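You operate a simulated robot arm through the tools that you are given. There is no shell and no other tool.

The job below is to be done with a simulated robot arm. You get a single attempt, and the scene is never put back.

JOB
Slacken both bolts of the right motor, then tap its crooked shield level.
Fine: switch to UNDO; the bolts stay in; teal driver and mallet go back.

The check looks at the end state, three seconds after you hand in, the way a careful person would. Anything else that was tipped, shoved, dropped, spilled or broken makes it a failure.

ROBOT AND FRAMES
A 6-joint arm with a two-finger parallel gripper, fixed in place. Base frame: the origin is on the floor under the middle of its stand, x ahead of it, y to its left, z up; the work surface is at about z = 800. Readings come in mm, rad, newtons and seconds.
With the tool pointing down near the work surface it reaches from about 260 to 640 mm from the base axis. Its first joint turns from -2.007 to 2.007 rad. Payload 3.43 kg.
Tool frame: the origin (TCP) lies between the finger pads and is the grasp point; the fingertips stand 34 mm ahead of it; z points along the fingers, y is the line along which they close. The gripper opens to 128 mm. The fingers are 24 mm wide and 12 mm thick; the gripper's body (48 by 130 mm) begins 96 mm behind the TCP.
Orientation is told as [roll, pitch, yaw] about the base's x, y, z axes, in that order, counted from this pose: with the fingers straight down and closing along the base's y, the tool's x points along the base's -x, its y along +y and its z along -z.

CONTROLS
- The arm moves only by the tool arm_command. Its argument "increments" is one flat list of numbers, 7 for each row, row after row: the turn, a rotation vector about the base's x, y, z in units of 4 degrees (1.0 is 4 degrees), then the shift along the base's x, y, z in units of 20 mm (1.0 is 20 mm), then the opening, from 0 (shut) to 1 (fully open). In form: [ax, ay, az, tx, ty, tz, hand, ax, ay, az, tx, ty, tz, hand, ...]. A call has 1 to 20 rows; each row shifts and turns the commanded pose from where the row before left it. A call with a number of a shift or a turn outside -1 to 1 is refused whole. Rows are played at 5 a second. More than 50 mm and 0.15 rad between two rows, or a gripper value outside its range, and nothing of the call is played. Where a pose cannot be reached the arm comes as near as it can. A force on the tool above 70 N (or 10 N above the force at the start of the call, whichever is more), or a blocked arm, ends the call early, and 0.2 s more pass. Each finger travels about 153 mm/s and halts on what it meets, pressing with about 37 N; the grip force reading is that of the motor and also rises with nothing between the fingers. The clock runs only during rows and for 0.2 s after the last one: add rows that do not move to give the fingers time. The reply holds the time, the measured pose of the TCP, the force on the tool along the base axes, the opening and the grip force, in the units named above and with some noise, with the torque about the TCP (base axes, N m) and any sound that the robot's microphone picked up.
- Cameras (640 x 400 px; columns grow to the right, rows downward): "scene" is fixed at [49.7, 499.5, 1670.5]; the picture's right is [-0.29, -0.96, 0.00], its down [-0.74, 0.22, -0.64] and it looks along [0.61, -0.18, -0.77] (base axes); focal length 310 px, centre (320, 200). "wrist" rides on the gripper at [76, -11, -160] in the tool frame; the picture's right is [0.15, 0.99, 0.00], its down [-0.88, 0.13, -0.46] and it looks along [-0.45, 0.07, 0.89] (tool axes); focal length 234 px, centre (320, 200). There is no depth. A picture from a camera that has moved, and an enlarged one, comes with that camera's place and axes in the base frame and with its lens.
- capture(camera): a new picture of that camera. It takes no simulated time.
- raise_lower(by): slides the trunk up (or, below 0, down) by that many mm; the arm rides with it, the base frame stays. It gives what a move gives, with no picture.
- inspect(camera, box): a new picture of the part [left, top, right, bottom] of that camera's present view, enlarged. It takes no simulated time.
- close_job(): hands the job in; it is judged then, once.

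Places have to be worked out from the pictures, the camera data and where the tool is seen. Open the gripper and draw the arm clear of the work before you hand the job in, unless the task says otherwise.

The tools are called as a command line: name --argument value ..., lists and objects as JSON in quotes. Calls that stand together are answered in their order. arm_command: Moves the arm, as the interface text tells. Its arguments: {"type":"object","properties":{"increments":{"type":"array"}},"required":["increments"]} The other tools are called the same way: raise_lower (by) moves the trunk up or down; capture (camera) takes a picture; inspect (camera, box) takes an enlarged picture of a part of a camera's view; close_job () hands the job in.

At the start:

```text
clock: 0.0
ee_pos: [421.6, 134.3, 1324.2]
ee_rot: [-0.001, 0.0, 0.0]
wrist_force: [0.3, -0.7, 0.8]
wrist_torque: [-0.01, -0.03, 0.0]
width: 128.0
gripper_force: 0.0
trunk travel left (down, up): [-925.0, 65.0]
```

scene: 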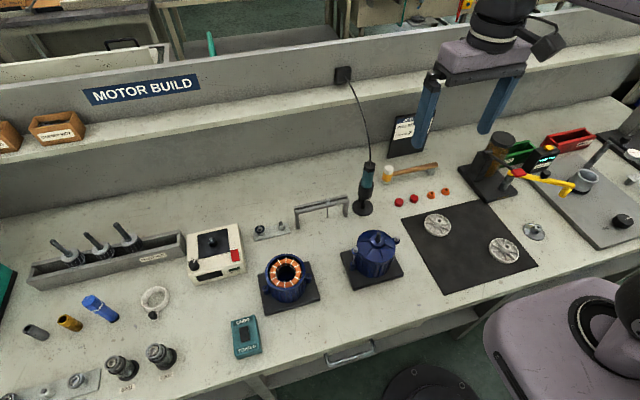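
wrist: 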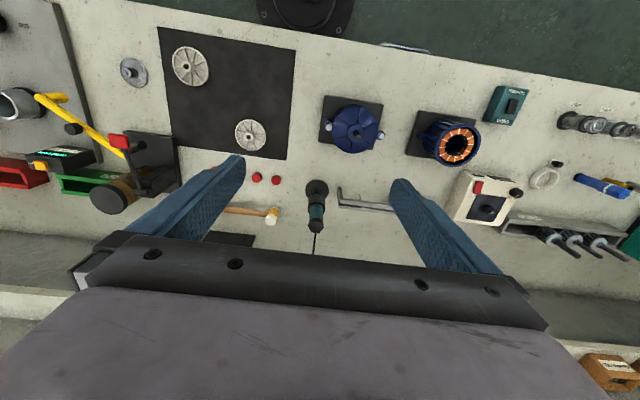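

I'll begin by looking closely at the motors, the driver and the mallet from both cameras.

inspect --camera "scene" --box '[330, 200, 430, 300]'

inspect --camera "scene" --box '[320, 130, 460, 220]'

inspect --camera "scene" --box '[220, 300, 280, 370]'

inspect --camera "wrist" --box '[300, 70, 420, 170]'

inspect --camera "wrist" --box '[460, 70, 560, 140]'

inspect --camera "wrist" --box '[220, 160, 400, 270]'

```text
4.00 times, centred on (380, 250) of scene
camera zoom: at [49.7, 499.5, 1670.5], right [-0.29, -0.96, 0.0], down [-0.74, 0.22, -0.64], along [0.61, -0.18, -0.77], focal length 1242 px, centre (80, 0)
```

zoom: 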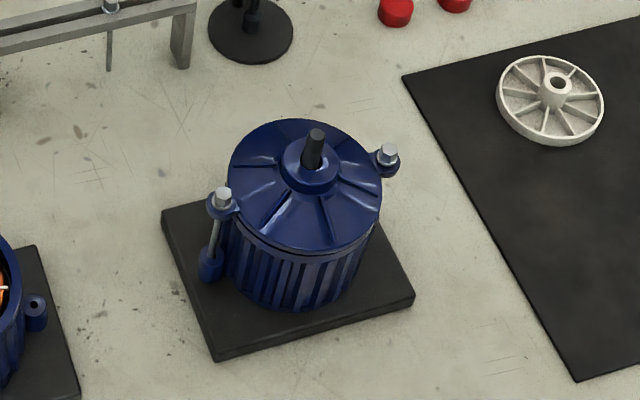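

```text
4.44 times, centred on (390, 175) of scene
camera zoom: at [49.7, 499.5, 1670.5], right [-0.29, -0.96, 0.0], down [-0.74, 0.22, -0.64], along [0.61, -0.18, -0.77], focal length 1380 px, centre (9, 311)
```

zoom: 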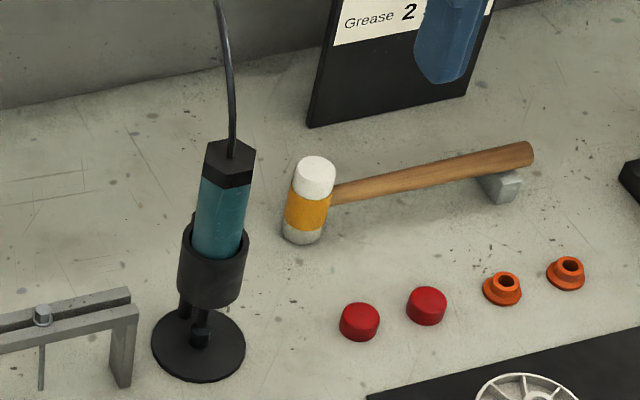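

```text
5.71 times, centred on (250, 335) of scene
camera zoom: at [49.7, 499.5, 1670.5], right [-0.29, -0.96, 0.0], down [-0.74, 0.22, -0.64], along [0.61, -0.18, -0.77], focal length 1774 px, centre (720, -571)
```

zoom: 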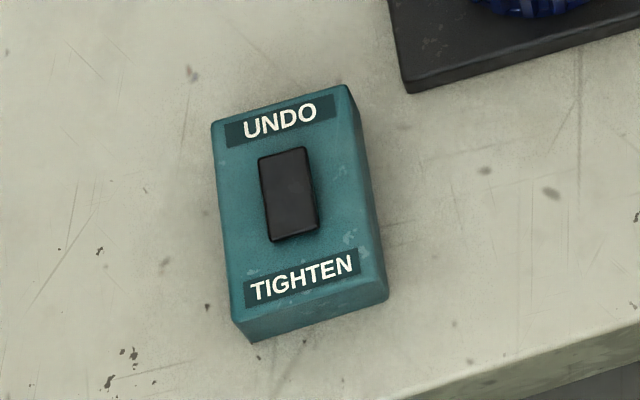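

```text
4.00 times, centred on (360, 120) of wrist
camera zoom: at [345.8, 122.9, 1483.2], right [-0.15, 0.99, 0.0], down [0.88, 0.13, 0.46], along [0.45, 0.07, -0.89], focal length 937 px, centre (160, 520)
```

zoom: 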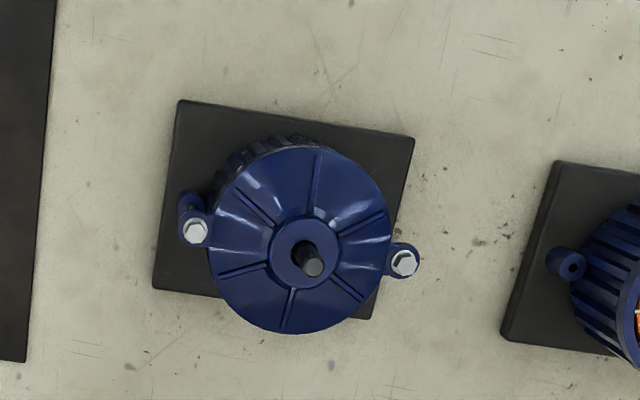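

```text
5.71 times, centred on (510, 105) of wrist
camera zoom: at [345.8, 122.9, 1483.2], right [-0.15, 0.99, 0.0], down [0.88, 0.13, 0.46], along [0.45, 0.07, -0.89], focal length 1338 px, centre (-766, 743)
```

zoom: 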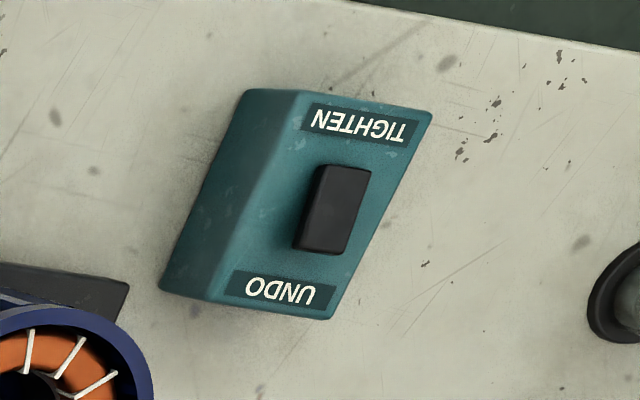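

```text
3.56 times, centred on (310, 215) of wrist
camera zoom: at [345.8, 122.9, 1483.2], right [-0.15, 0.99, 0.0], down [0.88, 0.13, 0.46], along [0.45, 0.07, -0.89], focal length 833 px, centre (356, 147)
```

zoom: 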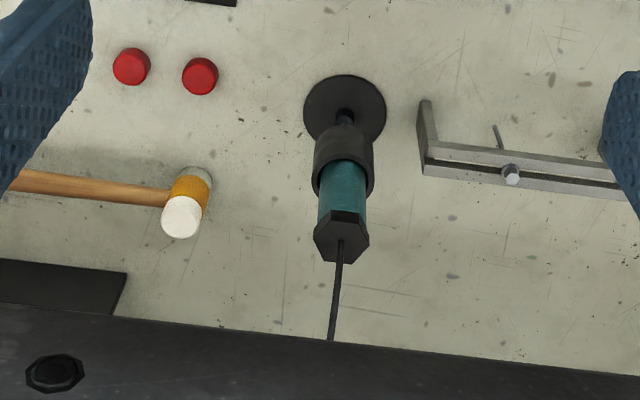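

The scene shows the right motor (with shield and two bolts at about (439,282,931) and (439,159,932)), the teal driver in a stand near (656,161), the mallet lying near x≈746, and the switch box near (333,619). I want closer views of them before moving anything.

inspect --camera "scene" --box '[350, 225, 410, 265]'

inspect --camera "scene" --box '[225, 310, 265, 360]'

inspect --camera "scene" --box '[340, 150, 400, 220]'

inspect --camera "scene" --box '[375, 150, 445, 190]'

inspect --camera "scene" --box '[320, 60, 400, 150]'

inspect --camera "scene" --box '[460, 120, 640, 250]'

inspect --camera "scene" --box '[0, 200, 260, 400]'

```text
10.00 times, centred on (380, 245) of scene
camera zoom: at [49.7, 499.5, 1670.5], right [-0.29, -0.96, 0.0], down [-0.74, 0.22, -0.64], along [0.61, -0.18, -0.77], focal length 3104 px, centre (-280, -250)
```

zoom: 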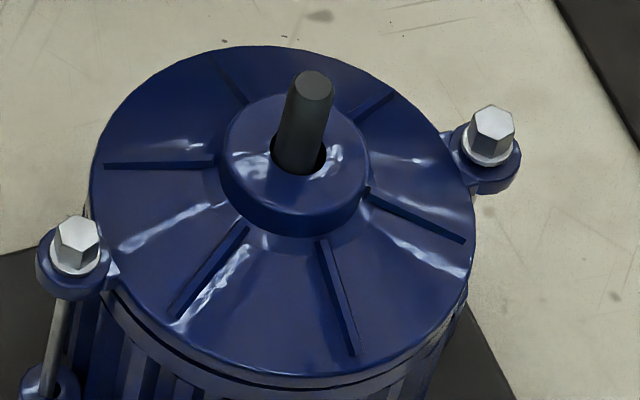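

```text
8.00 times, centred on (245, 335) of scene
camera zoom: at [49.7, 499.5, 1670.5], right [-0.29, -0.96, 0.0], down [-0.74, 0.22, -0.64], along [0.61, -0.18, -0.77], focal length 2483 px, centre (920, -880)
```

zoom: 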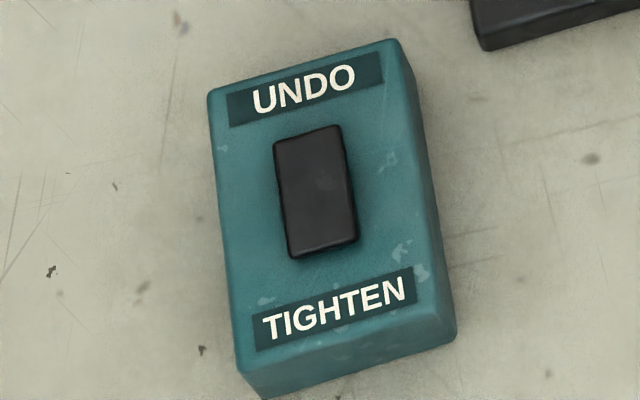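

```text
5.71 times, centred on (370, 185) of scene
camera zoom: at [49.7, 499.5, 1670.5], right [-0.29, -0.96, 0.0], down [-0.74, 0.22, -0.64], along [0.61, -0.18, -0.77], focal length 1774 px, centre (34, 286)
```

zoom: 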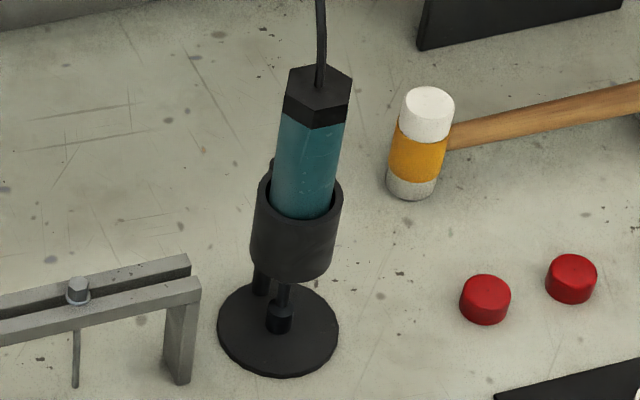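

```text
9.14 times, centred on (410, 170) of scene
camera zoom: at [49.7, 499.5, 1670.5], right [-0.29, -0.96, 0.0], down [-0.74, 0.22, -0.64], along [0.61, -0.18, -0.77], focal length 2838 px, centre (-503, 474)
```

zoom: 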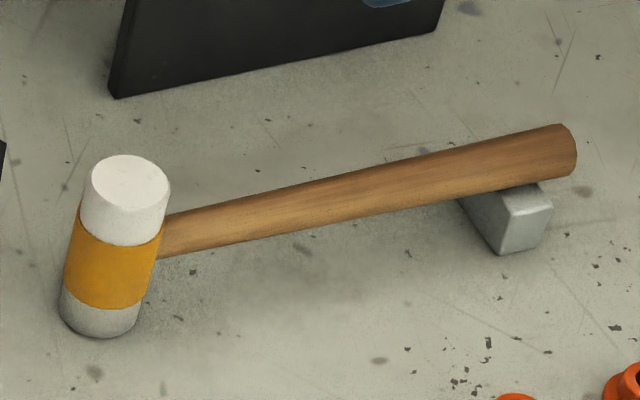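

```text
4.44 times, centred on (360, 105) of scene
camera zoom: at [49.7, 499.5, 1670.5], right [-0.29, -0.96, 0.0], down [-0.74, 0.22, -0.64], along [0.61, -0.18, -0.77], focal length 1380 px, centre (142, 622)
```

zoom: 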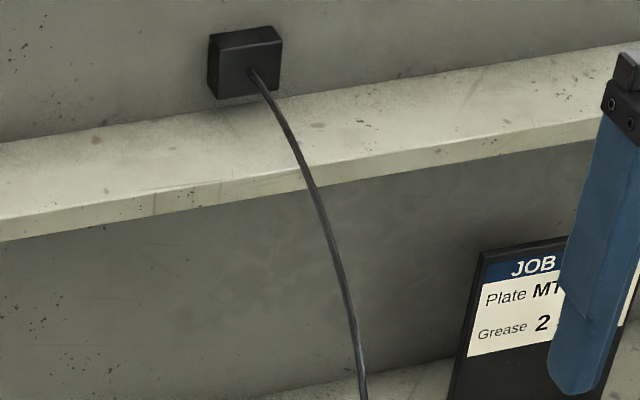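

```text
3.08 times, centred on (550, 185) of scene
camera zoom: at [49.7, 499.5, 1670.5], right [-0.29, -0.96, 0.0], down [-0.74, 0.22, -0.64], along [0.61, -0.18, -0.77], focal length 955 px, centre (-388, 246)
```

zoom: 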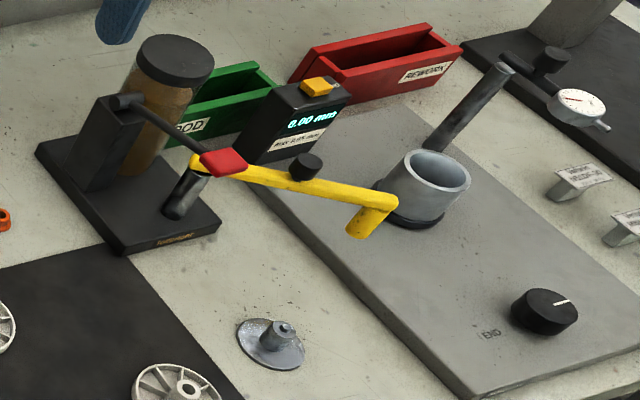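

```text
2.00 times, centred on (130, 300) of scene
camera zoom: at [49.7, 499.5, 1670.5], right [-0.29, -0.96, 0.0], down [-0.74, 0.22, -0.64], along [0.61, -0.18, -0.77], focal length 621 px, centre (700, 0)
```

zoom: 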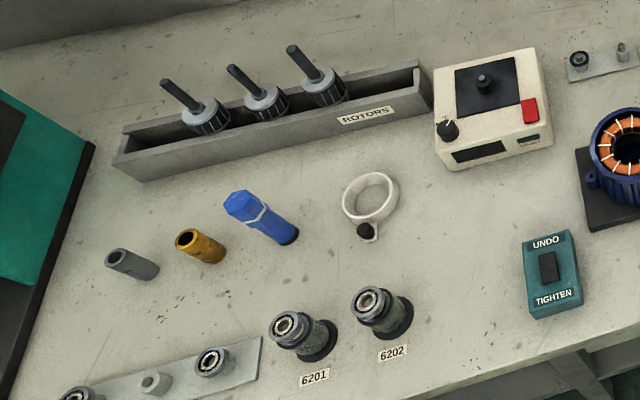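

The switch rocker's current state isn't clear yet. I'll lower the trunk by 200 mm (the fingertips stay at about z=1090, well above everything) to get closer wrist views of the motor.

raise_lower --by -200

capture --camera "wrist"

capture --camera "scene"

```text
clock: 2.2
ee_pos: [421.6, 135.0, 1124.1]
ee_rot: [0.0, 0.0, 0.0]
wrist_force: [-0.9, 0.6, -0.3]
wrist_torque: [-0.01, -0.01, 0.01]
width: 128.0
gripper_force: 0.0
trunk travel left (down, up): [-725.0, 265.0]
```

```text
taken
camera wrist: at [345.8, 122.9, 1283.2], right [-0.15, 0.99, 0.0], down [0.88, 0.13, 0.46], along [0.45, 0.07, -0.89], focal length 234 px, centre (320, 200)
```

wrist: 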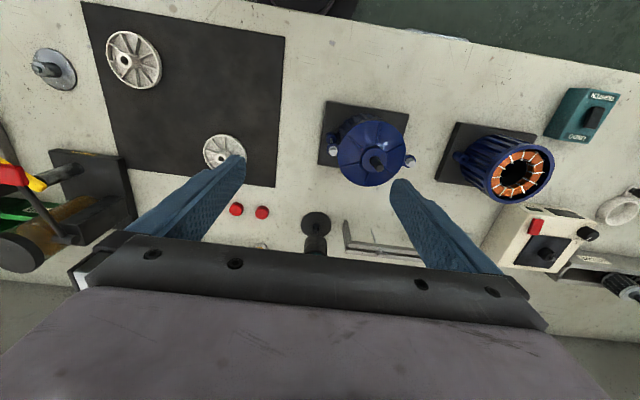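

```text
taken
```

scene: 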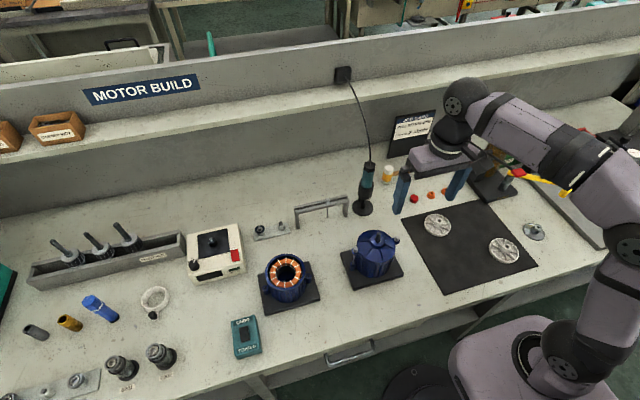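

The arm rode down cleanly. Now zoom in on the motor and the switch from the lower wrist camera.

inspect --camera "wrist" --box '[315, 95, 425, 195]'

inspect --camera "wrist" --box '[535, 80, 635, 150]'

inspect --camera "scene" --box '[400, 60, 640, 400]'

```text
4.00 times, centred on (370, 145) of wrist
camera zoom: at [345.8, 122.9, 1283.2], right [-0.15, 0.99, 0.0], down [0.88, 0.13, 0.46], along [0.45, 0.07, -0.89], focal length 937 px, centre (120, 420)
```

zoom: 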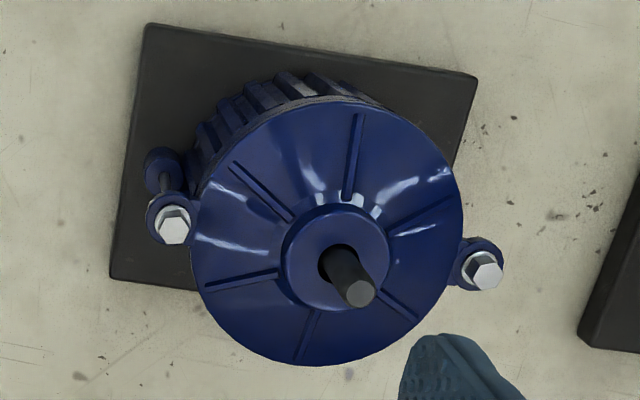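

```text
5.71 times, centred on (585, 115) of wrist
camera zoom: at [345.8, 122.9, 1283.2], right [-0.15, 0.99, 0.0], down [0.88, 0.13, 0.46], along [0.45, 0.07, -0.89], focal length 1338 px, centre (-1194, 686)
```

zoom: 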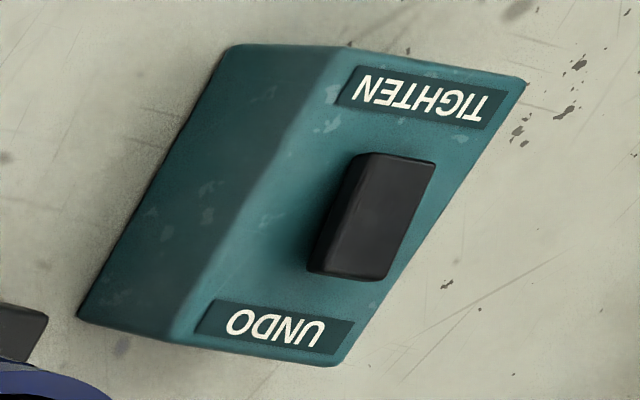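

```text
1.18 times, centred on (520, 230) of scene
camera zoom: at [49.7, 499.5, 1670.5], right [-0.29, -0.96, 0.0], down [-0.74, 0.22, -0.64], along [0.61, -0.18, -0.77], focal length 365 px, centre (85, 165)
```

zoom: 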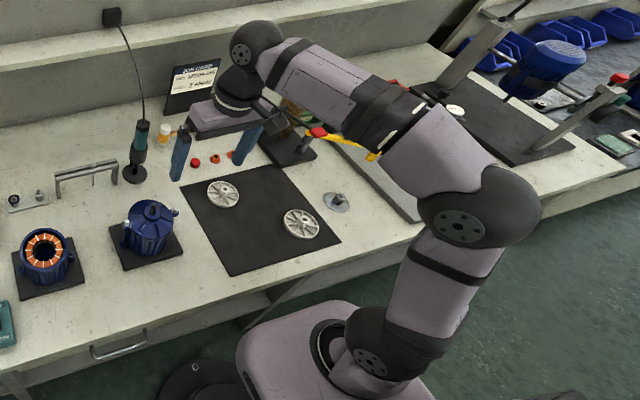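

The rocker's state is still ambiguous from here. I'll swing toward the switch at safe height (z=1124), yawing the tool to 60.7° and shutting the fingers on the way so they can be used as a pusher.

arm_command --increments '[0, 0, 0.843, -0.41, 0.98, 0, 0, 0, 0, 0.843, -0.41, 0.98, 0, 0, 0, 0, 0.843, -0.41, 0.98, 0, 0, 0, 0, 0.843, -0.41, 0.98, 0, 0, 0, 0, 0.843, -0.41, 0.98, 0, 0, 0, 0, 0.843, -0.41, 0.98, 0, 0, 0, 0, 0.843, -0.41, 0.98, 0, 0, 0, 0, 0.843, -0.41, 0.98, 0, 0, 0, 0, 0.843, -0.41, 0.98, 0, 0, 0, 0, 0.843, -0.41, 0.98, 0, 0, 0, 0, 0.843, -0.41, 0.98, 0, 0, 0, 0, 0.843, -0.41, 0.98, 0, 0, 0, 0, 0.843, -0.41, 0.98, 0, 0, 0, 0, 0.843, -0.41, 0.98, 0, 0, 0, 0, 0.843, -0.41, 0.98, 0, 0, 0, 0, 0.843, -0.41, 0.98, 0, 0, 0, 0, 0.843, -0.41, 0.98, 0, 0, 0, 0, 0.843, -0.41, 0.98, 0, 0, 0, 0, 0, 0, 0, 0, 0]'

capture --camera "wrist"

capture --camera "scene"

```text
clock: 6.2
ee_pos: [271.2, 478.5, 1096.3]
ee_rot: [0.0, -0.001, 1.058]
wrist_force: [-0.7, -0.6, -1.1]
wrist_torque: [-0.03, -0.01, 0.05]
width: 0.0
gripper_force: 33.4
out of reach, approached as far as the arm can: row 17
trunk travel left (down, up): [-725.0, 265.0]
```

```text
taken
camera wrist: at [243.7, 405.5, 1255.7], right [-0.93, 0.36, 0.0], down [0.32, 0.83, 0.46], along [0.16, 0.43, -0.89], focal length 234 px, centre (320, 200)
```

wrist: 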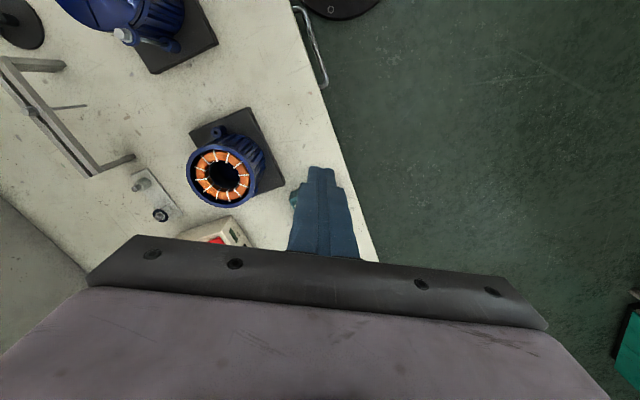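

```text
taken
```

scene: 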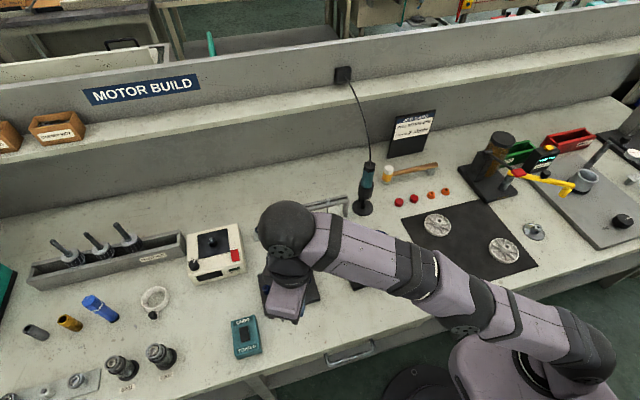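

The arm hit its reach limit at radius 550 at that height; lower heights reach further. The fingers block the view of the switch, so I'll step sideways (away from the switch tangentially) and down to z≈1000 to see past them.

arm_command --increments '[0, 0, 0, 0.35, -0.195, -0.48, 0, 0, 0, 0, 0.35, -0.195, -0.48, 0, 0, 0, 0, 0.35, -0.195, -0.48, 0, 0, 0, 0, 0.35, -0.195, -0.48, 0, 0, 0, 0, 0.35, -0.195, -0.48, 0, 0, 0, 0, 0.35, -0.195, -0.48, 0, 0, 0, 0, 0.35, -0.195, -0.48, 0, 0, 0, 0, 0.35, -0.195, -0.48, 0, 0, 0, 0, 0.35, -0.195, -0.48, 0, 0, 0, 0, 0.35, -0.195, -0.48, 0]'

capture --camera "wrist"

```text
clock: 8.4
ee_pos: [341.0, 439.5, 999.9]
ee_rot: [0.0, 0.0, 1.057]
wrist_force: [-1.3, 0.5, 0.0]
wrist_torque: [0.0, -0.01, 0.01]
width: 0.0
gripper_force: 32.5
trunk travel left (down, up): [-725.0, 265.0]
```

```text
taken
camera wrist: at [314.6, 367.7, 1159.2], right [-0.93, 0.36, 0.0], down [0.32, 0.83, 0.46], along [0.16, 0.43, -0.89], focal length 234 px, centre (320, 200)
```

wrist: 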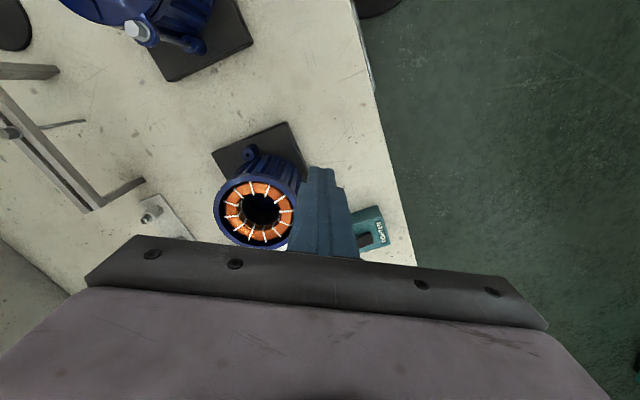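

The switch is just visible beyond the fingers. Tilting the tool 24° outward should bring it toward the picture centre.

arm_command --increments '[0.871, -0.491, 0, 0.3, -0.17, 0, 0, 0.871, -0.491, 0, 0.3, -0.17, 0, 0, 0.871, -0.491, 0, 0.3, -0.17, 0, 0, 0.871, -0.491, 0, 0.3, -0.17, 0, 0, 0.871, -0.491, 0, 0, 0, 0, 0, 0.871, -0.491, 0, 0, 0, 0, 0]'

capture --camera "wrist"

```text
clock: 9.8
ee_pos: [367.3, 425.6, 1000.5]
ee_rot: [-0.001, -0.421, 1.06]
wrist_force: [-0.4, 0.2, 0.0]
wrist_torque: [0.03, -0.01, 0.01]
width: 0.0
gripper_force: 33.1
trunk travel left (down, up): [-725.0, 265.0]
```

```text
taken
camera wrist: at [310.1, 303.1, 1114.9], right [-0.93, 0.37, -0.06], down [0.19, 0.6, 0.78], along [0.32, 0.71, -0.63], focal length 234 px, centre (320, 200)
```

wrist: 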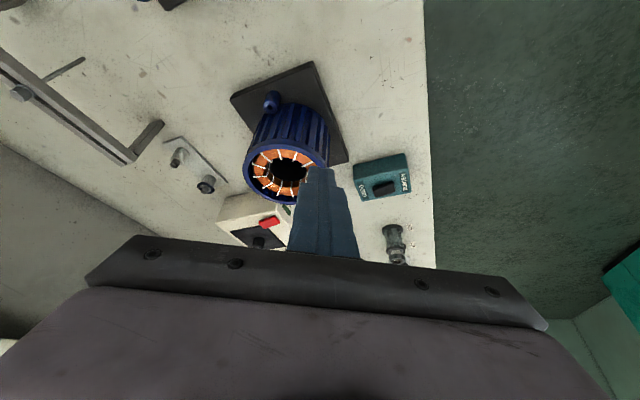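

Now the switch is clearly in view; I'll zoom in on it to see how the rocker sits.

inspect --camera "wrist" --box '[345, 145, 425, 205]'

inspect --camera "wrist" --box '[362, 165, 418, 205]'

```text
6.67 times, centred on (385, 175) of wrist
camera zoom: at [310.1, 303.1, 1114.9], right [-0.93, 0.37, -0.06], down [0.19, 0.6, 0.78], along [0.32, 0.71, -0.63], focal length 1561 px, centre (-113, 367)
```

zoom: 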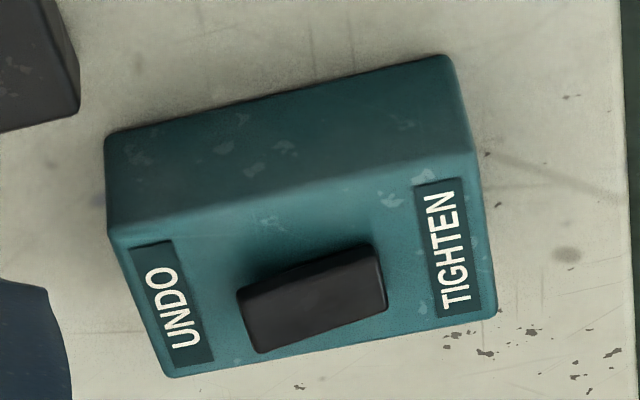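

```text
10.00 times, centred on (390, 185) of wrist
camera zoom: at [310.1, 303.1, 1114.9], right [-0.93, 0.37, -0.06], down [0.19, 0.6, 0.78], along [0.32, 0.71, -0.63], focal length 2342 px, centre (-380, 350)
```

zoom: 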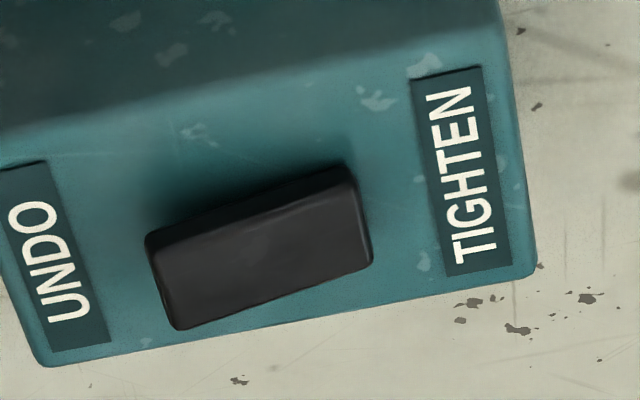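

The rocker's UNDO end stands higher than its TIGHTEN end, so it's currently on TIGHTEN. I judge the rocker to span x≈316–350 at y≈617, z≈843, with the box top at ~834. I'll move to hover ~30 mm above its UNDO end.

arm_command --increments '[0, 0, 0, -0.0935, 0.9465, 0, 0, 0, 0, 0, -0.0935, 0.9465, 0, 0, 0, 0, 0, -0.0935, 0.9465, 0, 0, 0, 0, 0, -0.0935, 0.9465, 0, 0, 0, 0, 0, -0.0935, 0.9465, 0, 0, 0, 0, 0, -0.0935, 0.9465, 0, 0, 0, 0, 0, -0.0935, 0.9465, 0, 0, 0, 0, 0, -0.0935, 0.9465, 0, 0, 0, 0, 0, -0.0935, 0.9465, 0, 0, 0, 0, 0, -0.0935, 0.9465, 0, 0, 0, 0, 0, 0, 0, -0.86, 0, 0, 0, 0, 0, 0, -0.86, 0, 0, 0, 0, 0, 0, -0.86, 0, 0, 0, 0, 0, 0, -0.86, 0, 0, 0, 0, 0, 0, -0.86, 0]'

capture --camera "wrist"

inspect --camera "scene" --box '[200, 270, 300, 370]'

```text
clock: 13.0
ee_pos: [348.4, 615.2, 914.8]
ee_rot: [-0.001, -0.42, 1.058]
wrist_force: [0.6, 0.5, -0.7]
wrist_torque: [-0.01, -0.01, 0.04]
width: 0.0
gripper_force: 33.2
trunk travel left (down, up): [-725.0, 265.0]
```

```text
taken
camera wrist: at [290.8, 492.2, 1028.8], right [-0.93, 0.37, -0.06], down [0.19, 0.6, 0.77], along [0.32, 0.71, -0.63], focal length 234 px, centre (320, 200)
```

wrist: 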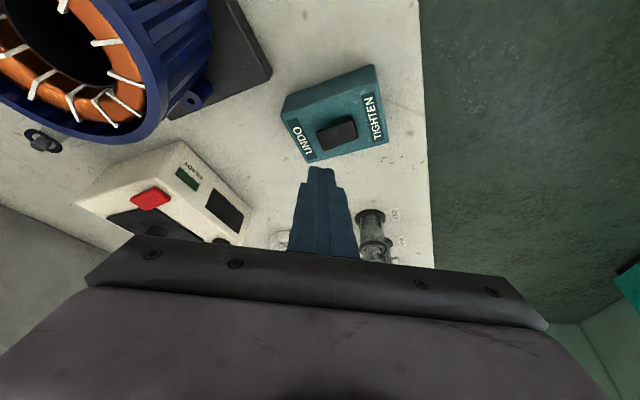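

```text
4.00 times, centred on (250, 320) of scene
camera zoom: at [49.7, 499.5, 1670.5], right [-0.29, -0.96, 0.0], down [-0.74, 0.22, -0.64], along [0.61, -0.18, -0.77], focal length 1242 px, centre (600, -280)
```

zoom: 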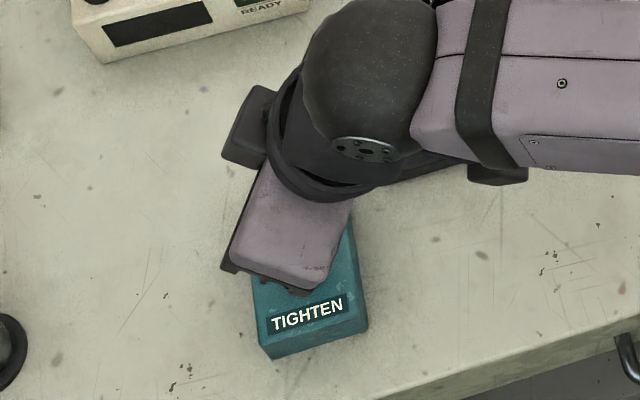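

The tool hovers in reach. I'll zoom this wrist view to refine the rocker's position relative to the fingertips before pressing.

inspect --camera "wrist" --box '[270, 60, 400, 190]'

```text
3.08 times, centred on (335, 125) of wrist
camera zoom: at [290.8, 492.2, 1028.8], right [-0.93, 0.37, -0.06], down [0.19, 0.6, 0.77], along [0.32, 0.71, -0.63], focal length 720 px, centre (274, 431)
```

zoom: 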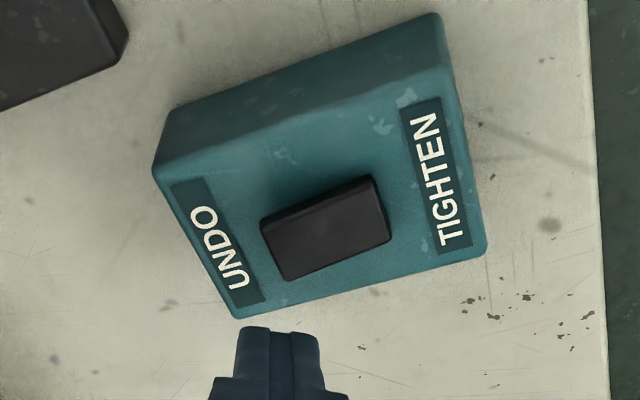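

Position confirmed: rocker centre ≈ (334,616,843), raised end at x≈352. Descend to just about touching, in small final steps.

arm_command --increments '[0, 0, 0, 0, 0, -0.6, 0, 0, 0, 0, 0, 0, -0.5, 0, 0, 0, 0, 0, 0, -0.1, 0, 0, 0, 0, 0, 0, -0.1, 0, 0, 0, 0, 0, 0, -0.1, 0]'

inspect --camera "wrist" --box '[270, 60, 400, 190]'

```text
clock: 14.2
ee_pos: [346.9, 615.4, 886.7]
ee_rot: [0.0, -0.419, 1.059]
wrist_force: [0.4, 1.1, 1.9]
wrist_torque: [-0.02, -0.02, -0.02]
width: 0.0
gripper_force: 32.7
trunk travel left (down, up): [-725.0, 265.0]
```

```text
3.08 times, centred on (335, 125) of wrist
camera zoom: at [290.9, 492.2, 1000.9], right [-0.93, 0.37, -0.06], down [0.19, 0.6, 0.77], along [0.32, 0.71, -0.63], focal length 720 px, centre (274, 431)
```

zoom: 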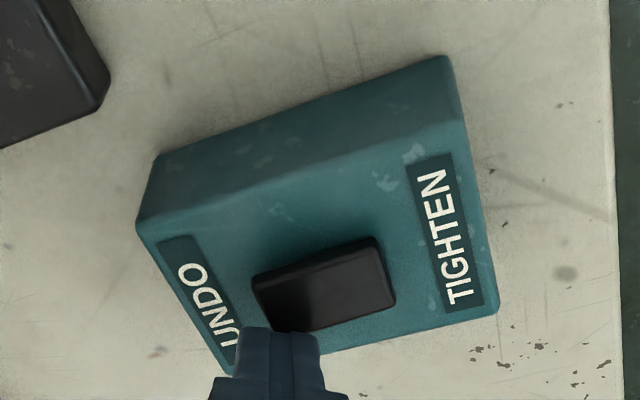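

The fingertip edge is about 3 mm above the rocker's raised end and ~3 mm too far out in y. I'll shift in 3 mm and press down in 2 mm steps.

arm_command --increments '[0, 0, 0, 0, -0.15, 0, 0, 0, 0, 0, 0, 0, -0.1, 0, 0, 0, 0, 0, 0, -0.1, 0, 0, 0, 0, 0, 0, -0.1, 0]'

inspect --camera "wrist" --box '[270, 60, 400, 190]'

```text
clock: 15.2
ee_pos: [347.5, 611.6, 883.5]
ee_rot: [0.0, -0.425, 1.058]
wrist_force: [-1.2, -3.6, 10.9]
wrist_torque: [-0.05, 0.1, 0.02]
width: 0.2
gripper_force: 33.2
trunk travel left (down, up): [-725.0, 265.0]
```

```text
3.08 times, centred on (335, 125) of wrist
camera zoom: at [290.5, 488.5, 997.4], right [-0.93, 0.37, -0.06], down [0.19, 0.6, 0.78], along [0.32, 0.71, -0.63], focal length 720 px, centre (274, 431)
```

zoom: 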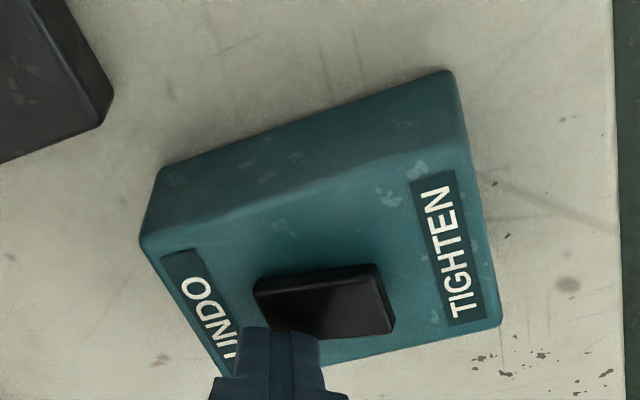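

The rocker has already tipped over toward UNDO (its slope relative to the box has reversed) with about 11 N. I'll press 2 mm more to be sure it latches.

arm_command --increments '[0, 0, 0, 0, 0, -0.1, 0, 0, 0, 0, 0, 0, -0.05, 0]'

inspect --camera "wrist" --box '[270, 60, 400, 190]'

```text
clock: 15.8
ee_pos: [347.3, 612.6, 883.1]
ee_rot: [-0.001, -0.429, 1.059]
wrist_force: [0.8, -3.3, 24.6]
wrist_torque: [0.11, 0.14, 0.0]
width: 0.0
gripper_force: 32.8
trunk travel left (down, up): [-725.0, 265.0]
```

```text
3.08 times, centred on (335, 125) of wrist
camera zoom: at [290.3, 487.8, 996.3], right [-0.93, 0.37, -0.06], down [0.19, 0.6, 0.78], along [0.32, 0.71, -0.62], focal length 720 px, centre (274, 431)
```

zoom: 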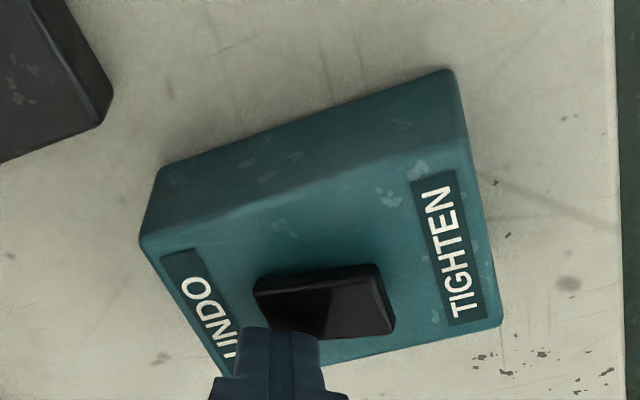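

It's bottomed out at 25 N. Lift straight off and check that the rocker stays on UNDO.

arm_command --increments '[0, 0, 0, 0, 0, 0.3, 0, 0, 0, 0, 0, 0, 0.9, 0, 0, 0, 0, 0, 0, 1, 0, 0, 0, 0, 0, 0, 1, 0]'

inspect --camera "wrist" --box '[270, 60, 400, 190]'

```text
clock: 16.8
ee_pos: [346.7, 610.3, 940.5]
ee_rot: [-0.002, -0.417, 1.057]
wrist_force: [1.1, -1.0, -1.2]
wrist_torque: [0.04, 0.01, -0.01]
width: 0.0
gripper_force: 32.8
trunk travel left (down, up): [-725.0, 265.0]
```

```text
3.08 times, centred on (335, 125) of wrist
camera zoom: at [291.1, 489.0, 1055.0], right [-0.93, 0.37, -0.06], down [0.19, 0.6, 0.77], along [0.32, 0.71, -0.63], focal length 720 px, centre (274, 431)
```

zoom: 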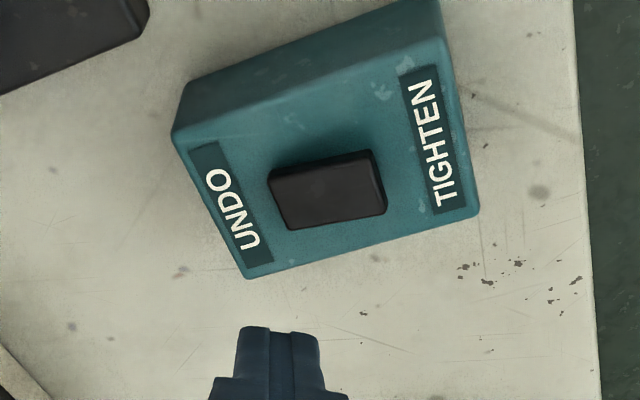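

The switch now rests on UNDO and the box hasn't moved. Next I'll raise and swing back to a low viewpoint in front of the right motor to see the shield's tilt.

arm_command --increments '[0, 0, 0, 0, 0, 0.9, 0, 0, 0, 0, 0, 0, 0.9, 0, 0, 0, 0, 0, 0, 0.9, 0, 0, 0, 0, 0, 0, 0.9, 0]'

arm_command --increments '[0, 0, -0.7575, -0.0675, -0.95, 0, 0, 0, 0, -0.7575, -0.0675, -0.95, 0, 0, 0, 0, -0.7575, -0.0675, -0.95, 0, 0, 0, 0, -0.7575, -0.0675, -0.95, 0, 0, 0, 0, -0.7575, -0.0675, -0.95, 0, 0, 0, 0, -0.7575, -0.0675, -0.95, 0, 0, 0, 0, -0.7575, -0.0675, -0.95, 0, 0, 0, 0, -0.7575, -0.0675, -0.95, 0, 0, 0, 0, -0.7575, -0.0675, -0.95, 0, 0, 0, 0, -0.7575, -0.0675, -0.95, 0, 0, 0, 0, -0.7575, -0.0675, -0.95, 0, 0, 0, 0, -0.7575, -0.0675, -0.95, 0, 0, 0, 0, -0.7575, -0.0675, -0.95, 0, 0, 0, 0, -0.7575, -0.0675, -0.95, 0, 0, 0, 0, -0.7575, -0.0675, -0.95, 0, 0, 0, 0, -0.7575, -0.0675, -0.95, 0, 0, 0, 0, -0.7575, -0.0675, -0.95, 0, 0, 0, 0, -0.7575, -0.0675, -0.95, 0, 0, 0, 0, -0.7575, -0.0675, -0.95, 0, 0, 0, 0, -0.7575, -0.0675, -0.95, 0, 0]'

capture --camera "wrist"

```text
clock: 17.8
ee_pos: [346.3, 608.3, 1011.9]
ee_rot: [0.001, -0.419, 1.059]
wrist_force: [-0.3, -0.4, 0.1]
wrist_torque: [0.01, -0.03, 0.0]
width: 0.2
gripper_force: 32.6
out of reach, approached as far as the arm can: row 4
trunk travel left (down, up): [-725.0, 265.0]
```

```text
clock: 22.0
ee_pos: [424.3, 442.5, 1125.0]
ee_rot: [-0.003, -0.417, -0.002]
wrist_force: [-0.4, 1.0, 0.0]
wrist_torque: [0.01, 0.02, 0.01]
width: 0.1
gripper_force: 33.2
out of reach, approached as far as the arm can: row 1, 2, 3, 4, 5, 6, 7, 8, 9, 10, 11, 12, 13, 14, 15, 16, 17, 18, 19, 20
trunk travel left (down, up): [-725.0, 265.0]
```

```text
taken
camera wrist: at [290.0, 431.1, 1240.8], right [-0.13, 0.99, -0.06], down [0.62, 0.13, 0.77], along [0.77, 0.06, -0.63], focal length 234 px, centre (320, 200)
```

wrist: 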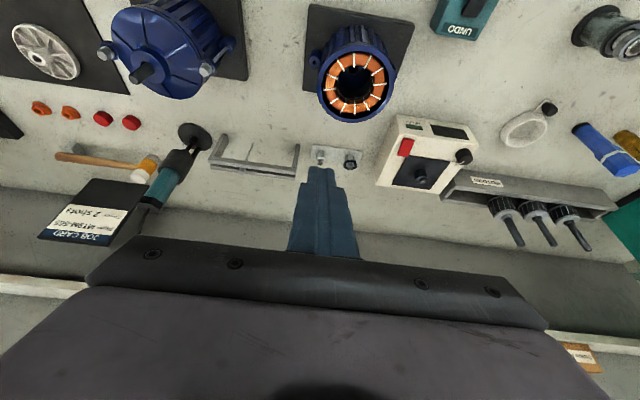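

The arm had reached its limit at row 4 and drifted high (no contact, force ~0). I'll bring it back inward in a shorter call toward a viewpoint in front of the right motor.

arm_command --increments '[0, 0, 0, -0.371, -0.757, -0.2, 0, 0, 0, 0, -0.371, -0.757, -0.2, 0, 0, 0, 0, -0.371, -0.757, -0.2, 0, 0, 0, 0, -0.371, -0.757, -0.2, 0, 0, 0, 0, -0.371, -0.757, -0.2, 0, 0, 0, 0, -0.371, -0.757, -0.2, 0]'

capture --camera "scene"

```text
clock: 23.4
ee_pos: [421.6, 433.9, 1139.8]
ee_rot: [-0.002, -0.418, 0.001]
wrist_force: [0.3, 0.0, 0.2]
wrist_torque: [0.02, 0.05, 0.0]
width: 0.0
gripper_force: 33.0
out of reach, approached as far as the arm can: row 1, 2, 3, 4, 5, 6
trunk travel left (down, up): [-725.0, 265.0]
```

```text
taken
```

scene: 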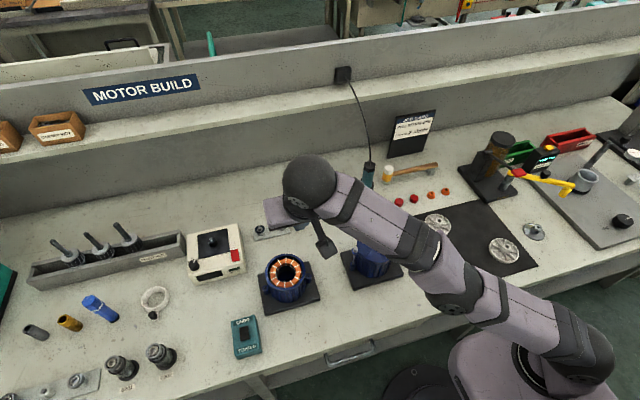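

The arm is stretched straight, near a singularity. I'll try moving it downward (perpendicular to the stretched arm) with a bit inward, in a short call; there's ~200 mm of clear air beneath.

arm_command --increments '[0, 0, 0, -0.2, -0.3, -0.9, 0, 0, 0, 0, -0.2, -0.3, -0.9, 0, 0, 0, 0, -0.2, -0.3, -0.9, 0]'

```text
clock: 24.2
ee_pos: [426.0, 441.9, 1124.2]
ee_rot: [-0.002, -0.417, 0.0]
wrist_force: [0.1, -0.5, 0.2]
wrist_torque: [0.01, -0.01, 0.02]
width: 0.0
gripper_force: 33.4
out of reach, approached as far as the arm can: row 1, 2, 3
trunk travel left (down, up): [-725.0, 265.0]
```

It slid along its reach boundary but the elbow stays straight. I'll use bigger inward steps combined with outward tilt so the wrist is drawn well inside its reach.

arm_command --increments '[0, -1, 0, -1, -1, -1, 0, 0, -1, 0, -1, -1, -1, 0, 0, -1, 0, -1, -1, -1, 0]'

```text
clock: 25.0
ee_pos: [427.4, 441.2, 1124.2]
ee_rot: [-0.002, -0.417, 0.001]
wrist_force: [0.3, -0.4, -0.8]
wrist_torque: [0.02, -0.01, 0.02]
width: 0.0
gripper_force: 33.2
out of reach, approached as far as the arm can: row 1, 2, 3
trunk travel left (down, up): [-725.0, 265.0]
```

The failures look like the nearly straight elbow being asked to bend too far in one row. I'll try very small inward steps that gradually grow.

arm_command --increments '[0, 0, 0, -0.02, -0.02, -0.02, 0, 0, 0, 0, -0.03, -0.03, -0.03, 0, 0, 0, 0, -0.05, -0.05, -0.05, 0, 0, 0, 0, -0.08, -0.08, -0.08, 0, 0, 0, 0, -0.1, -0.1, -0.1, 0]'

```text
clock: 26.2
ee_pos: [425.6, 440.9, 1125.2]
ee_rot: [-0.005, -0.415, 0.0]
wrist_force: [-0.3, -0.5, 0.5]
wrist_torque: [-0.04, 0.0, -0.01]
width: 0.0
gripper_force: 33.1
out of reach, approached as far as the arm can: row 4, 5
trunk travel left (down, up): [-725.0, 265.0]
```

Rows 1–3 worked, 4–5 didn't, so I'll probe with tiny moves (2 mm / 0.4°) in every direction to find which ones are free.

arm_command --increments '[0, 0, 0, 0.1, 0, 0, 0, 0, 0, 0, -0.1, 0, 0, 0, 0, 0, 0, 0, 0.1, 0, 0, 0, 0, 0, 0, -0.1, 0, 0, 0, 0, 0, 0, 0, 0.1, 0, 0, 0, 0, 0, 0, -0.1, 0, 0.1, 0, 0, 0, 0, 0, 0, -0.1, 0, 0, 0, 0, 0, 0, 0, 0.1, 0, 0, 0, 0, 0, 0, -0.1, 0, 0, 0, 0, 0, 0, 0, 0.1, 0, 0, 0, 0, 0, 0, -0.1, 0, 0, 0, 0]'

```text
clock: 28.8
ee_pos: [426.1, 441.3, 1126.6]
ee_rot: [-0.004, -0.417, 0.0]
wrist_force: [0.0, -0.4, 0.6]
wrist_torque: [0.0, 0.0, 0.01]
width: 0.0
gripper_force: 33.3
trunk travel left (down, up): [-725.0, 265.0]
```

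All tiny moves pass, so it behaves like an elbow-straight singularity with a small tolerance. I'll slide downward along the reach sphere (which bends the elbow) with a slight inward bias; the fingertips will stay ~100 mm above the left motor.

arm_command --increments '[0, 0, 0, 0.31, 0.32, -0.78, 0, 0, 0, 0, 0.31, 0.32, -0.78, 0, 0, 0, 0, 0.31, 0.32, -0.78, 0, 0, 0, 0, 0.31, 0.32, -0.78, 0, 0, 0, 0, 0.31, 0.32, -0.78, 0]'

```text
clock: 30.0
ee_pos: [457.3, 473.3, 1048.3]
ee_rot: [0.0, -0.417, 0.0]
wrist_force: [0.7, 0.1, -0.5]
wrist_torque: [0.01, -0.01, -0.01]
width: 0.0
gripper_force: 32.6
trunk travel left (down, up): [-725.0, 265.0]
```

That worked with every row in reach. Now add gradually more inward motion while descending slightly.

arm_command --increments '[0, 0, 0, 0.05, 0.06, -0.52, 0, 0, 0, 0, 0.03, 0.03, -0.52, 0, 0, 0, 0, 0, 0, -0.5, 0, 0, 0, 0, -0.05, -0.07, -0.5, 0, 0, 0, 0, -0.1, -0.15, -0.3, 0]'

```text
clock: 31.2
ee_pos: [455.8, 469.4, 1000.0]
ee_rot: [-0.003, -0.415, -0.001]
wrist_force: [0.4, -0.1, -0.4]
wrist_torque: [0.01, 0.02, -0.04]
width: 0.2
gripper_force: 33.3
trunk travel left (down, up): [-725.0, 265.0]
```

Back well inside the workspace. Now move inward to a viewpoint in front of the right motor, keeping z≈1000.

arm_command --increments '[0, 0, 0, -0.4, -0.5, 0.02, 0, 0, 0, 0, -0.565, -0.7, 0.04, 0, 0, 0, 0, -0.565, -0.7, 0.04, 0, 0, 0, 0, -0.565, -0.7, 0.04, 0, 0, 0, 0, -0.565, -0.7, 0.04, 0, 0, 0, 0, -0.565, -0.7, 0.04, 0, 0, 0, 0, -0.565, -0.7, 0.04, 0, 0, 0, 0, -0.565, -0.7, 0.04, 0, 0, 0, 0, -0.565, -0.7, 0.04, 0, 0, 0, 0, -0.565, -0.7, 0.04, 0, 0, 0, 0, -0.565, -0.7, 0.04, 0, 0, 0, 0, -0.565, -0.7, 0.04, 0, 0, 0, 0, -0.2, -0.9, 0.04, 0, 0, 0, 0, -0.2, -0.9, 0.04, 0, 0, 0, 0, -0.1, -0.9, 0, 0]'

capture --camera "wrist"

```text
clock: 34.4
ee_pos: [312.9, 251.5, 1010.7]
ee_rot: [-0.003, -0.417, 0.001]
wrist_force: [-0.5, -0.7, -0.7]
wrist_torque: [-0.01, 0.03, -0.01]
width: 0.1
gripper_force: 33.0
trunk travel left (down, up): [-725.0, 265.0]
```

```text
taken
camera wrist: at [179.3, 240.5, 1125.9], right [-0.13, 0.99, -0.06], down [0.62, 0.13, 0.77], along [0.77, 0.07, -0.63], focal length 234 px, centre (320, 200)
```

wrist: 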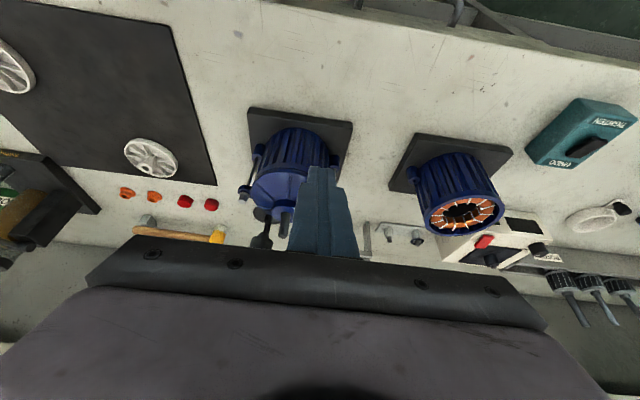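

The shielded motor is behind the fingers. I'll open the gripper and tilt outward about 20° more to look at the motor side-on.

arm_command --increments '[0, -1, 0, 0, -0.3, 0, 1, 0, -1, 0, 0, -0.3, 0, 1, 0, -1, 0, 0, -0.3, 0, 1, 0, -1, 0, 0, -0.3, 0, 1, 0, -1, 0, 0, -0.2, 0, 1]'

capture --camera "wrist"

inspect --camera "wrist" --box '[250, 130, 390, 240]'

```text
clock: 35.6
ee_pos: [313.3, 223.9, 1011.4]
ee_rot: [-0.002, -0.767, 0.002]
wrist_force: [0.5, -0.4, -1.0]
wrist_torque: [0.01, 0.0, 0.01]
width: 127.8
gripper_force: 0.0
trunk travel left (down, up): [-725.0, 265.0]
```

```text
taken
camera wrist: at [147.6, 213.3, 1073.0], right [-0.11, 0.99, -0.1], down [0.32, 0.13, 0.94], along [0.94, 0.07, -0.33], focal length 234 px, centre (320, 200)
```

wrist: 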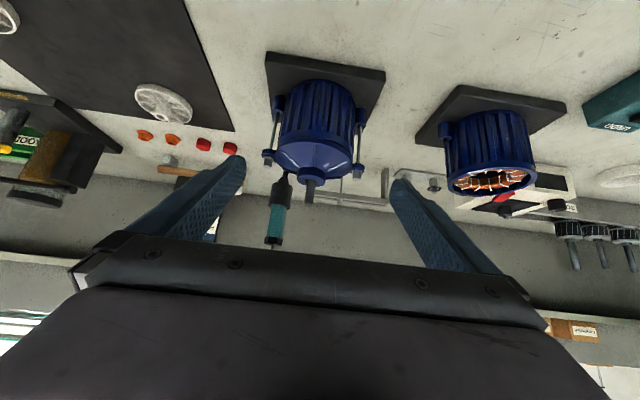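

```text
3.64 times, centred on (320, 185) of wrist
camera zoom: at [147.6, 213.3, 1073.0], right [-0.11, 0.99, -0.1], down [0.32, 0.13, 0.94], along [0.94, 0.07, -0.33], focal length 852 px, centre (320, 254)
```

zoom: 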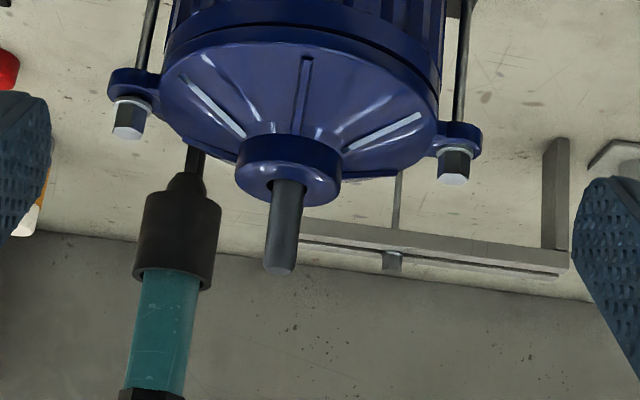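

This view is upside-down but side-on. Zoom in on the joint line between shield and stator.

inspect --camera "wrist" --box '[255, 90, 385, 190]'

inspect --camera "wrist" --box '[260, 120, 320, 170]'

inspect --camera "wrist" --box '[320, 120, 380, 190]'

```text
4.00 times, centred on (320, 140) of wrist
camera zoom: at [147.6, 213.3, 1073.0], right [-0.11, 0.99, -0.1], down [0.32, 0.13, 0.94], along [0.94, 0.07, -0.33], focal length 937 px, centre (320, 440)
```

zoom: 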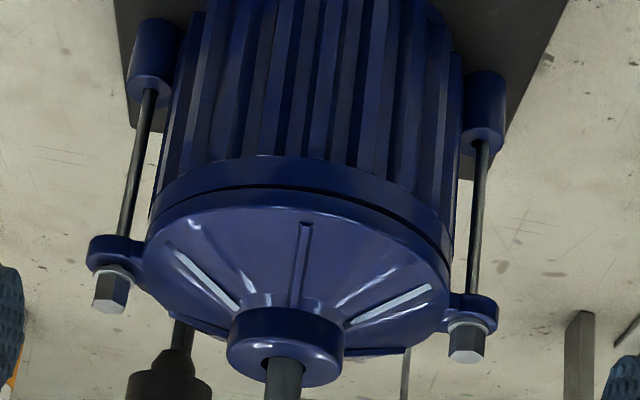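

```text
8.00 times, centred on (290, 145) of wrist
camera zoom: at [147.6, 213.3, 1073.0], right [-0.11, 0.99, -0.1], down [0.32, 0.13, 0.94], along [0.94, 0.07, -0.33], focal length 1873 px, centre (560, 640)
```

zoom: 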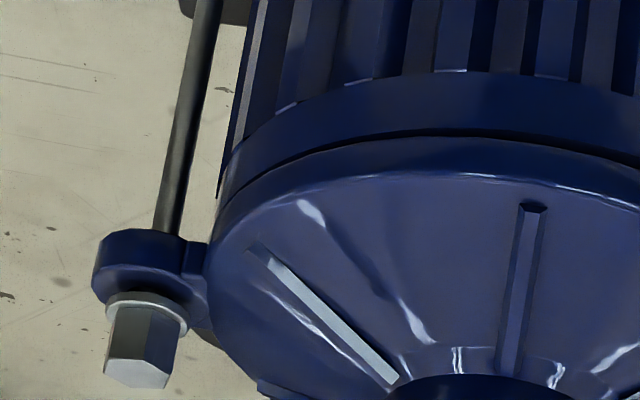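

```text
5.71 times, centred on (350, 155) of wrist
camera zoom: at [147.6, 213.3, 1073.0], right [-0.11, 0.99, -0.1], down [0.32, 0.13, 0.94], along [0.94, 0.07, -0.33], focal length 1338 px, centre (149, 457)
```

zoom: 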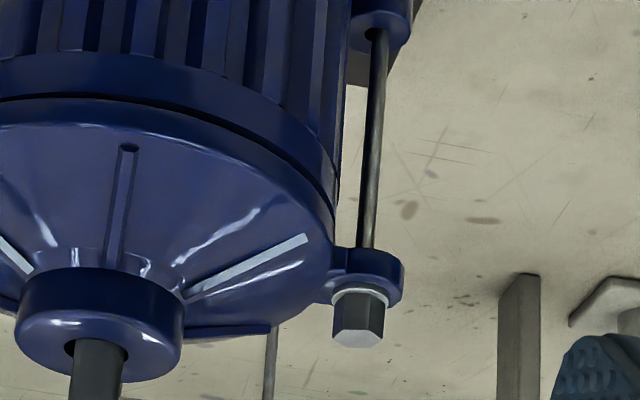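

The dark joint gap shows on the near (−x) side, so the tilt axis probably runs along the bolt line. To see the profile in the x–z plane, I'll go around to the right of the motor and look along +y.

arm_command --increments '[0, 0, 1, 0, -0.97, 0, 1, 0, 0, 1, 0, -0.97, 0, 1, 0, 0, 1, 0, -0.97, 0, 1, 0, 0, 1, 0, -0.97, 0, 1, 0, 0, 1, 0, -0.97, 0, 1, 0, 0, 1, 0, -0.97, 0, 1, 0, 0, 1, 0, -0.97, 0, 1, 0, 0, 1, 0, -0.97, 0, 1, 0, 0, 1, 0, -0.97, 0, 1, 0, 0, 1, 0, -0.97, 0, 1]'

```text
clock: 37.8
ee_pos: [385.5, 153.6, 984.7]
ee_rot: [-0.001, -0.711, 0.601]
wrist_force: [0.0, 0.4, 0.5]
wrist_torque: [-0.01, -0.02, -0.01]
width: 127.8
gripper_force: 0.0
out of reach, approached as far as the arm can: row 2, 3, 4, 5, 6, 7, 8, 9, 10
trunk travel left (down, up): [-725.0, 265.0]
```

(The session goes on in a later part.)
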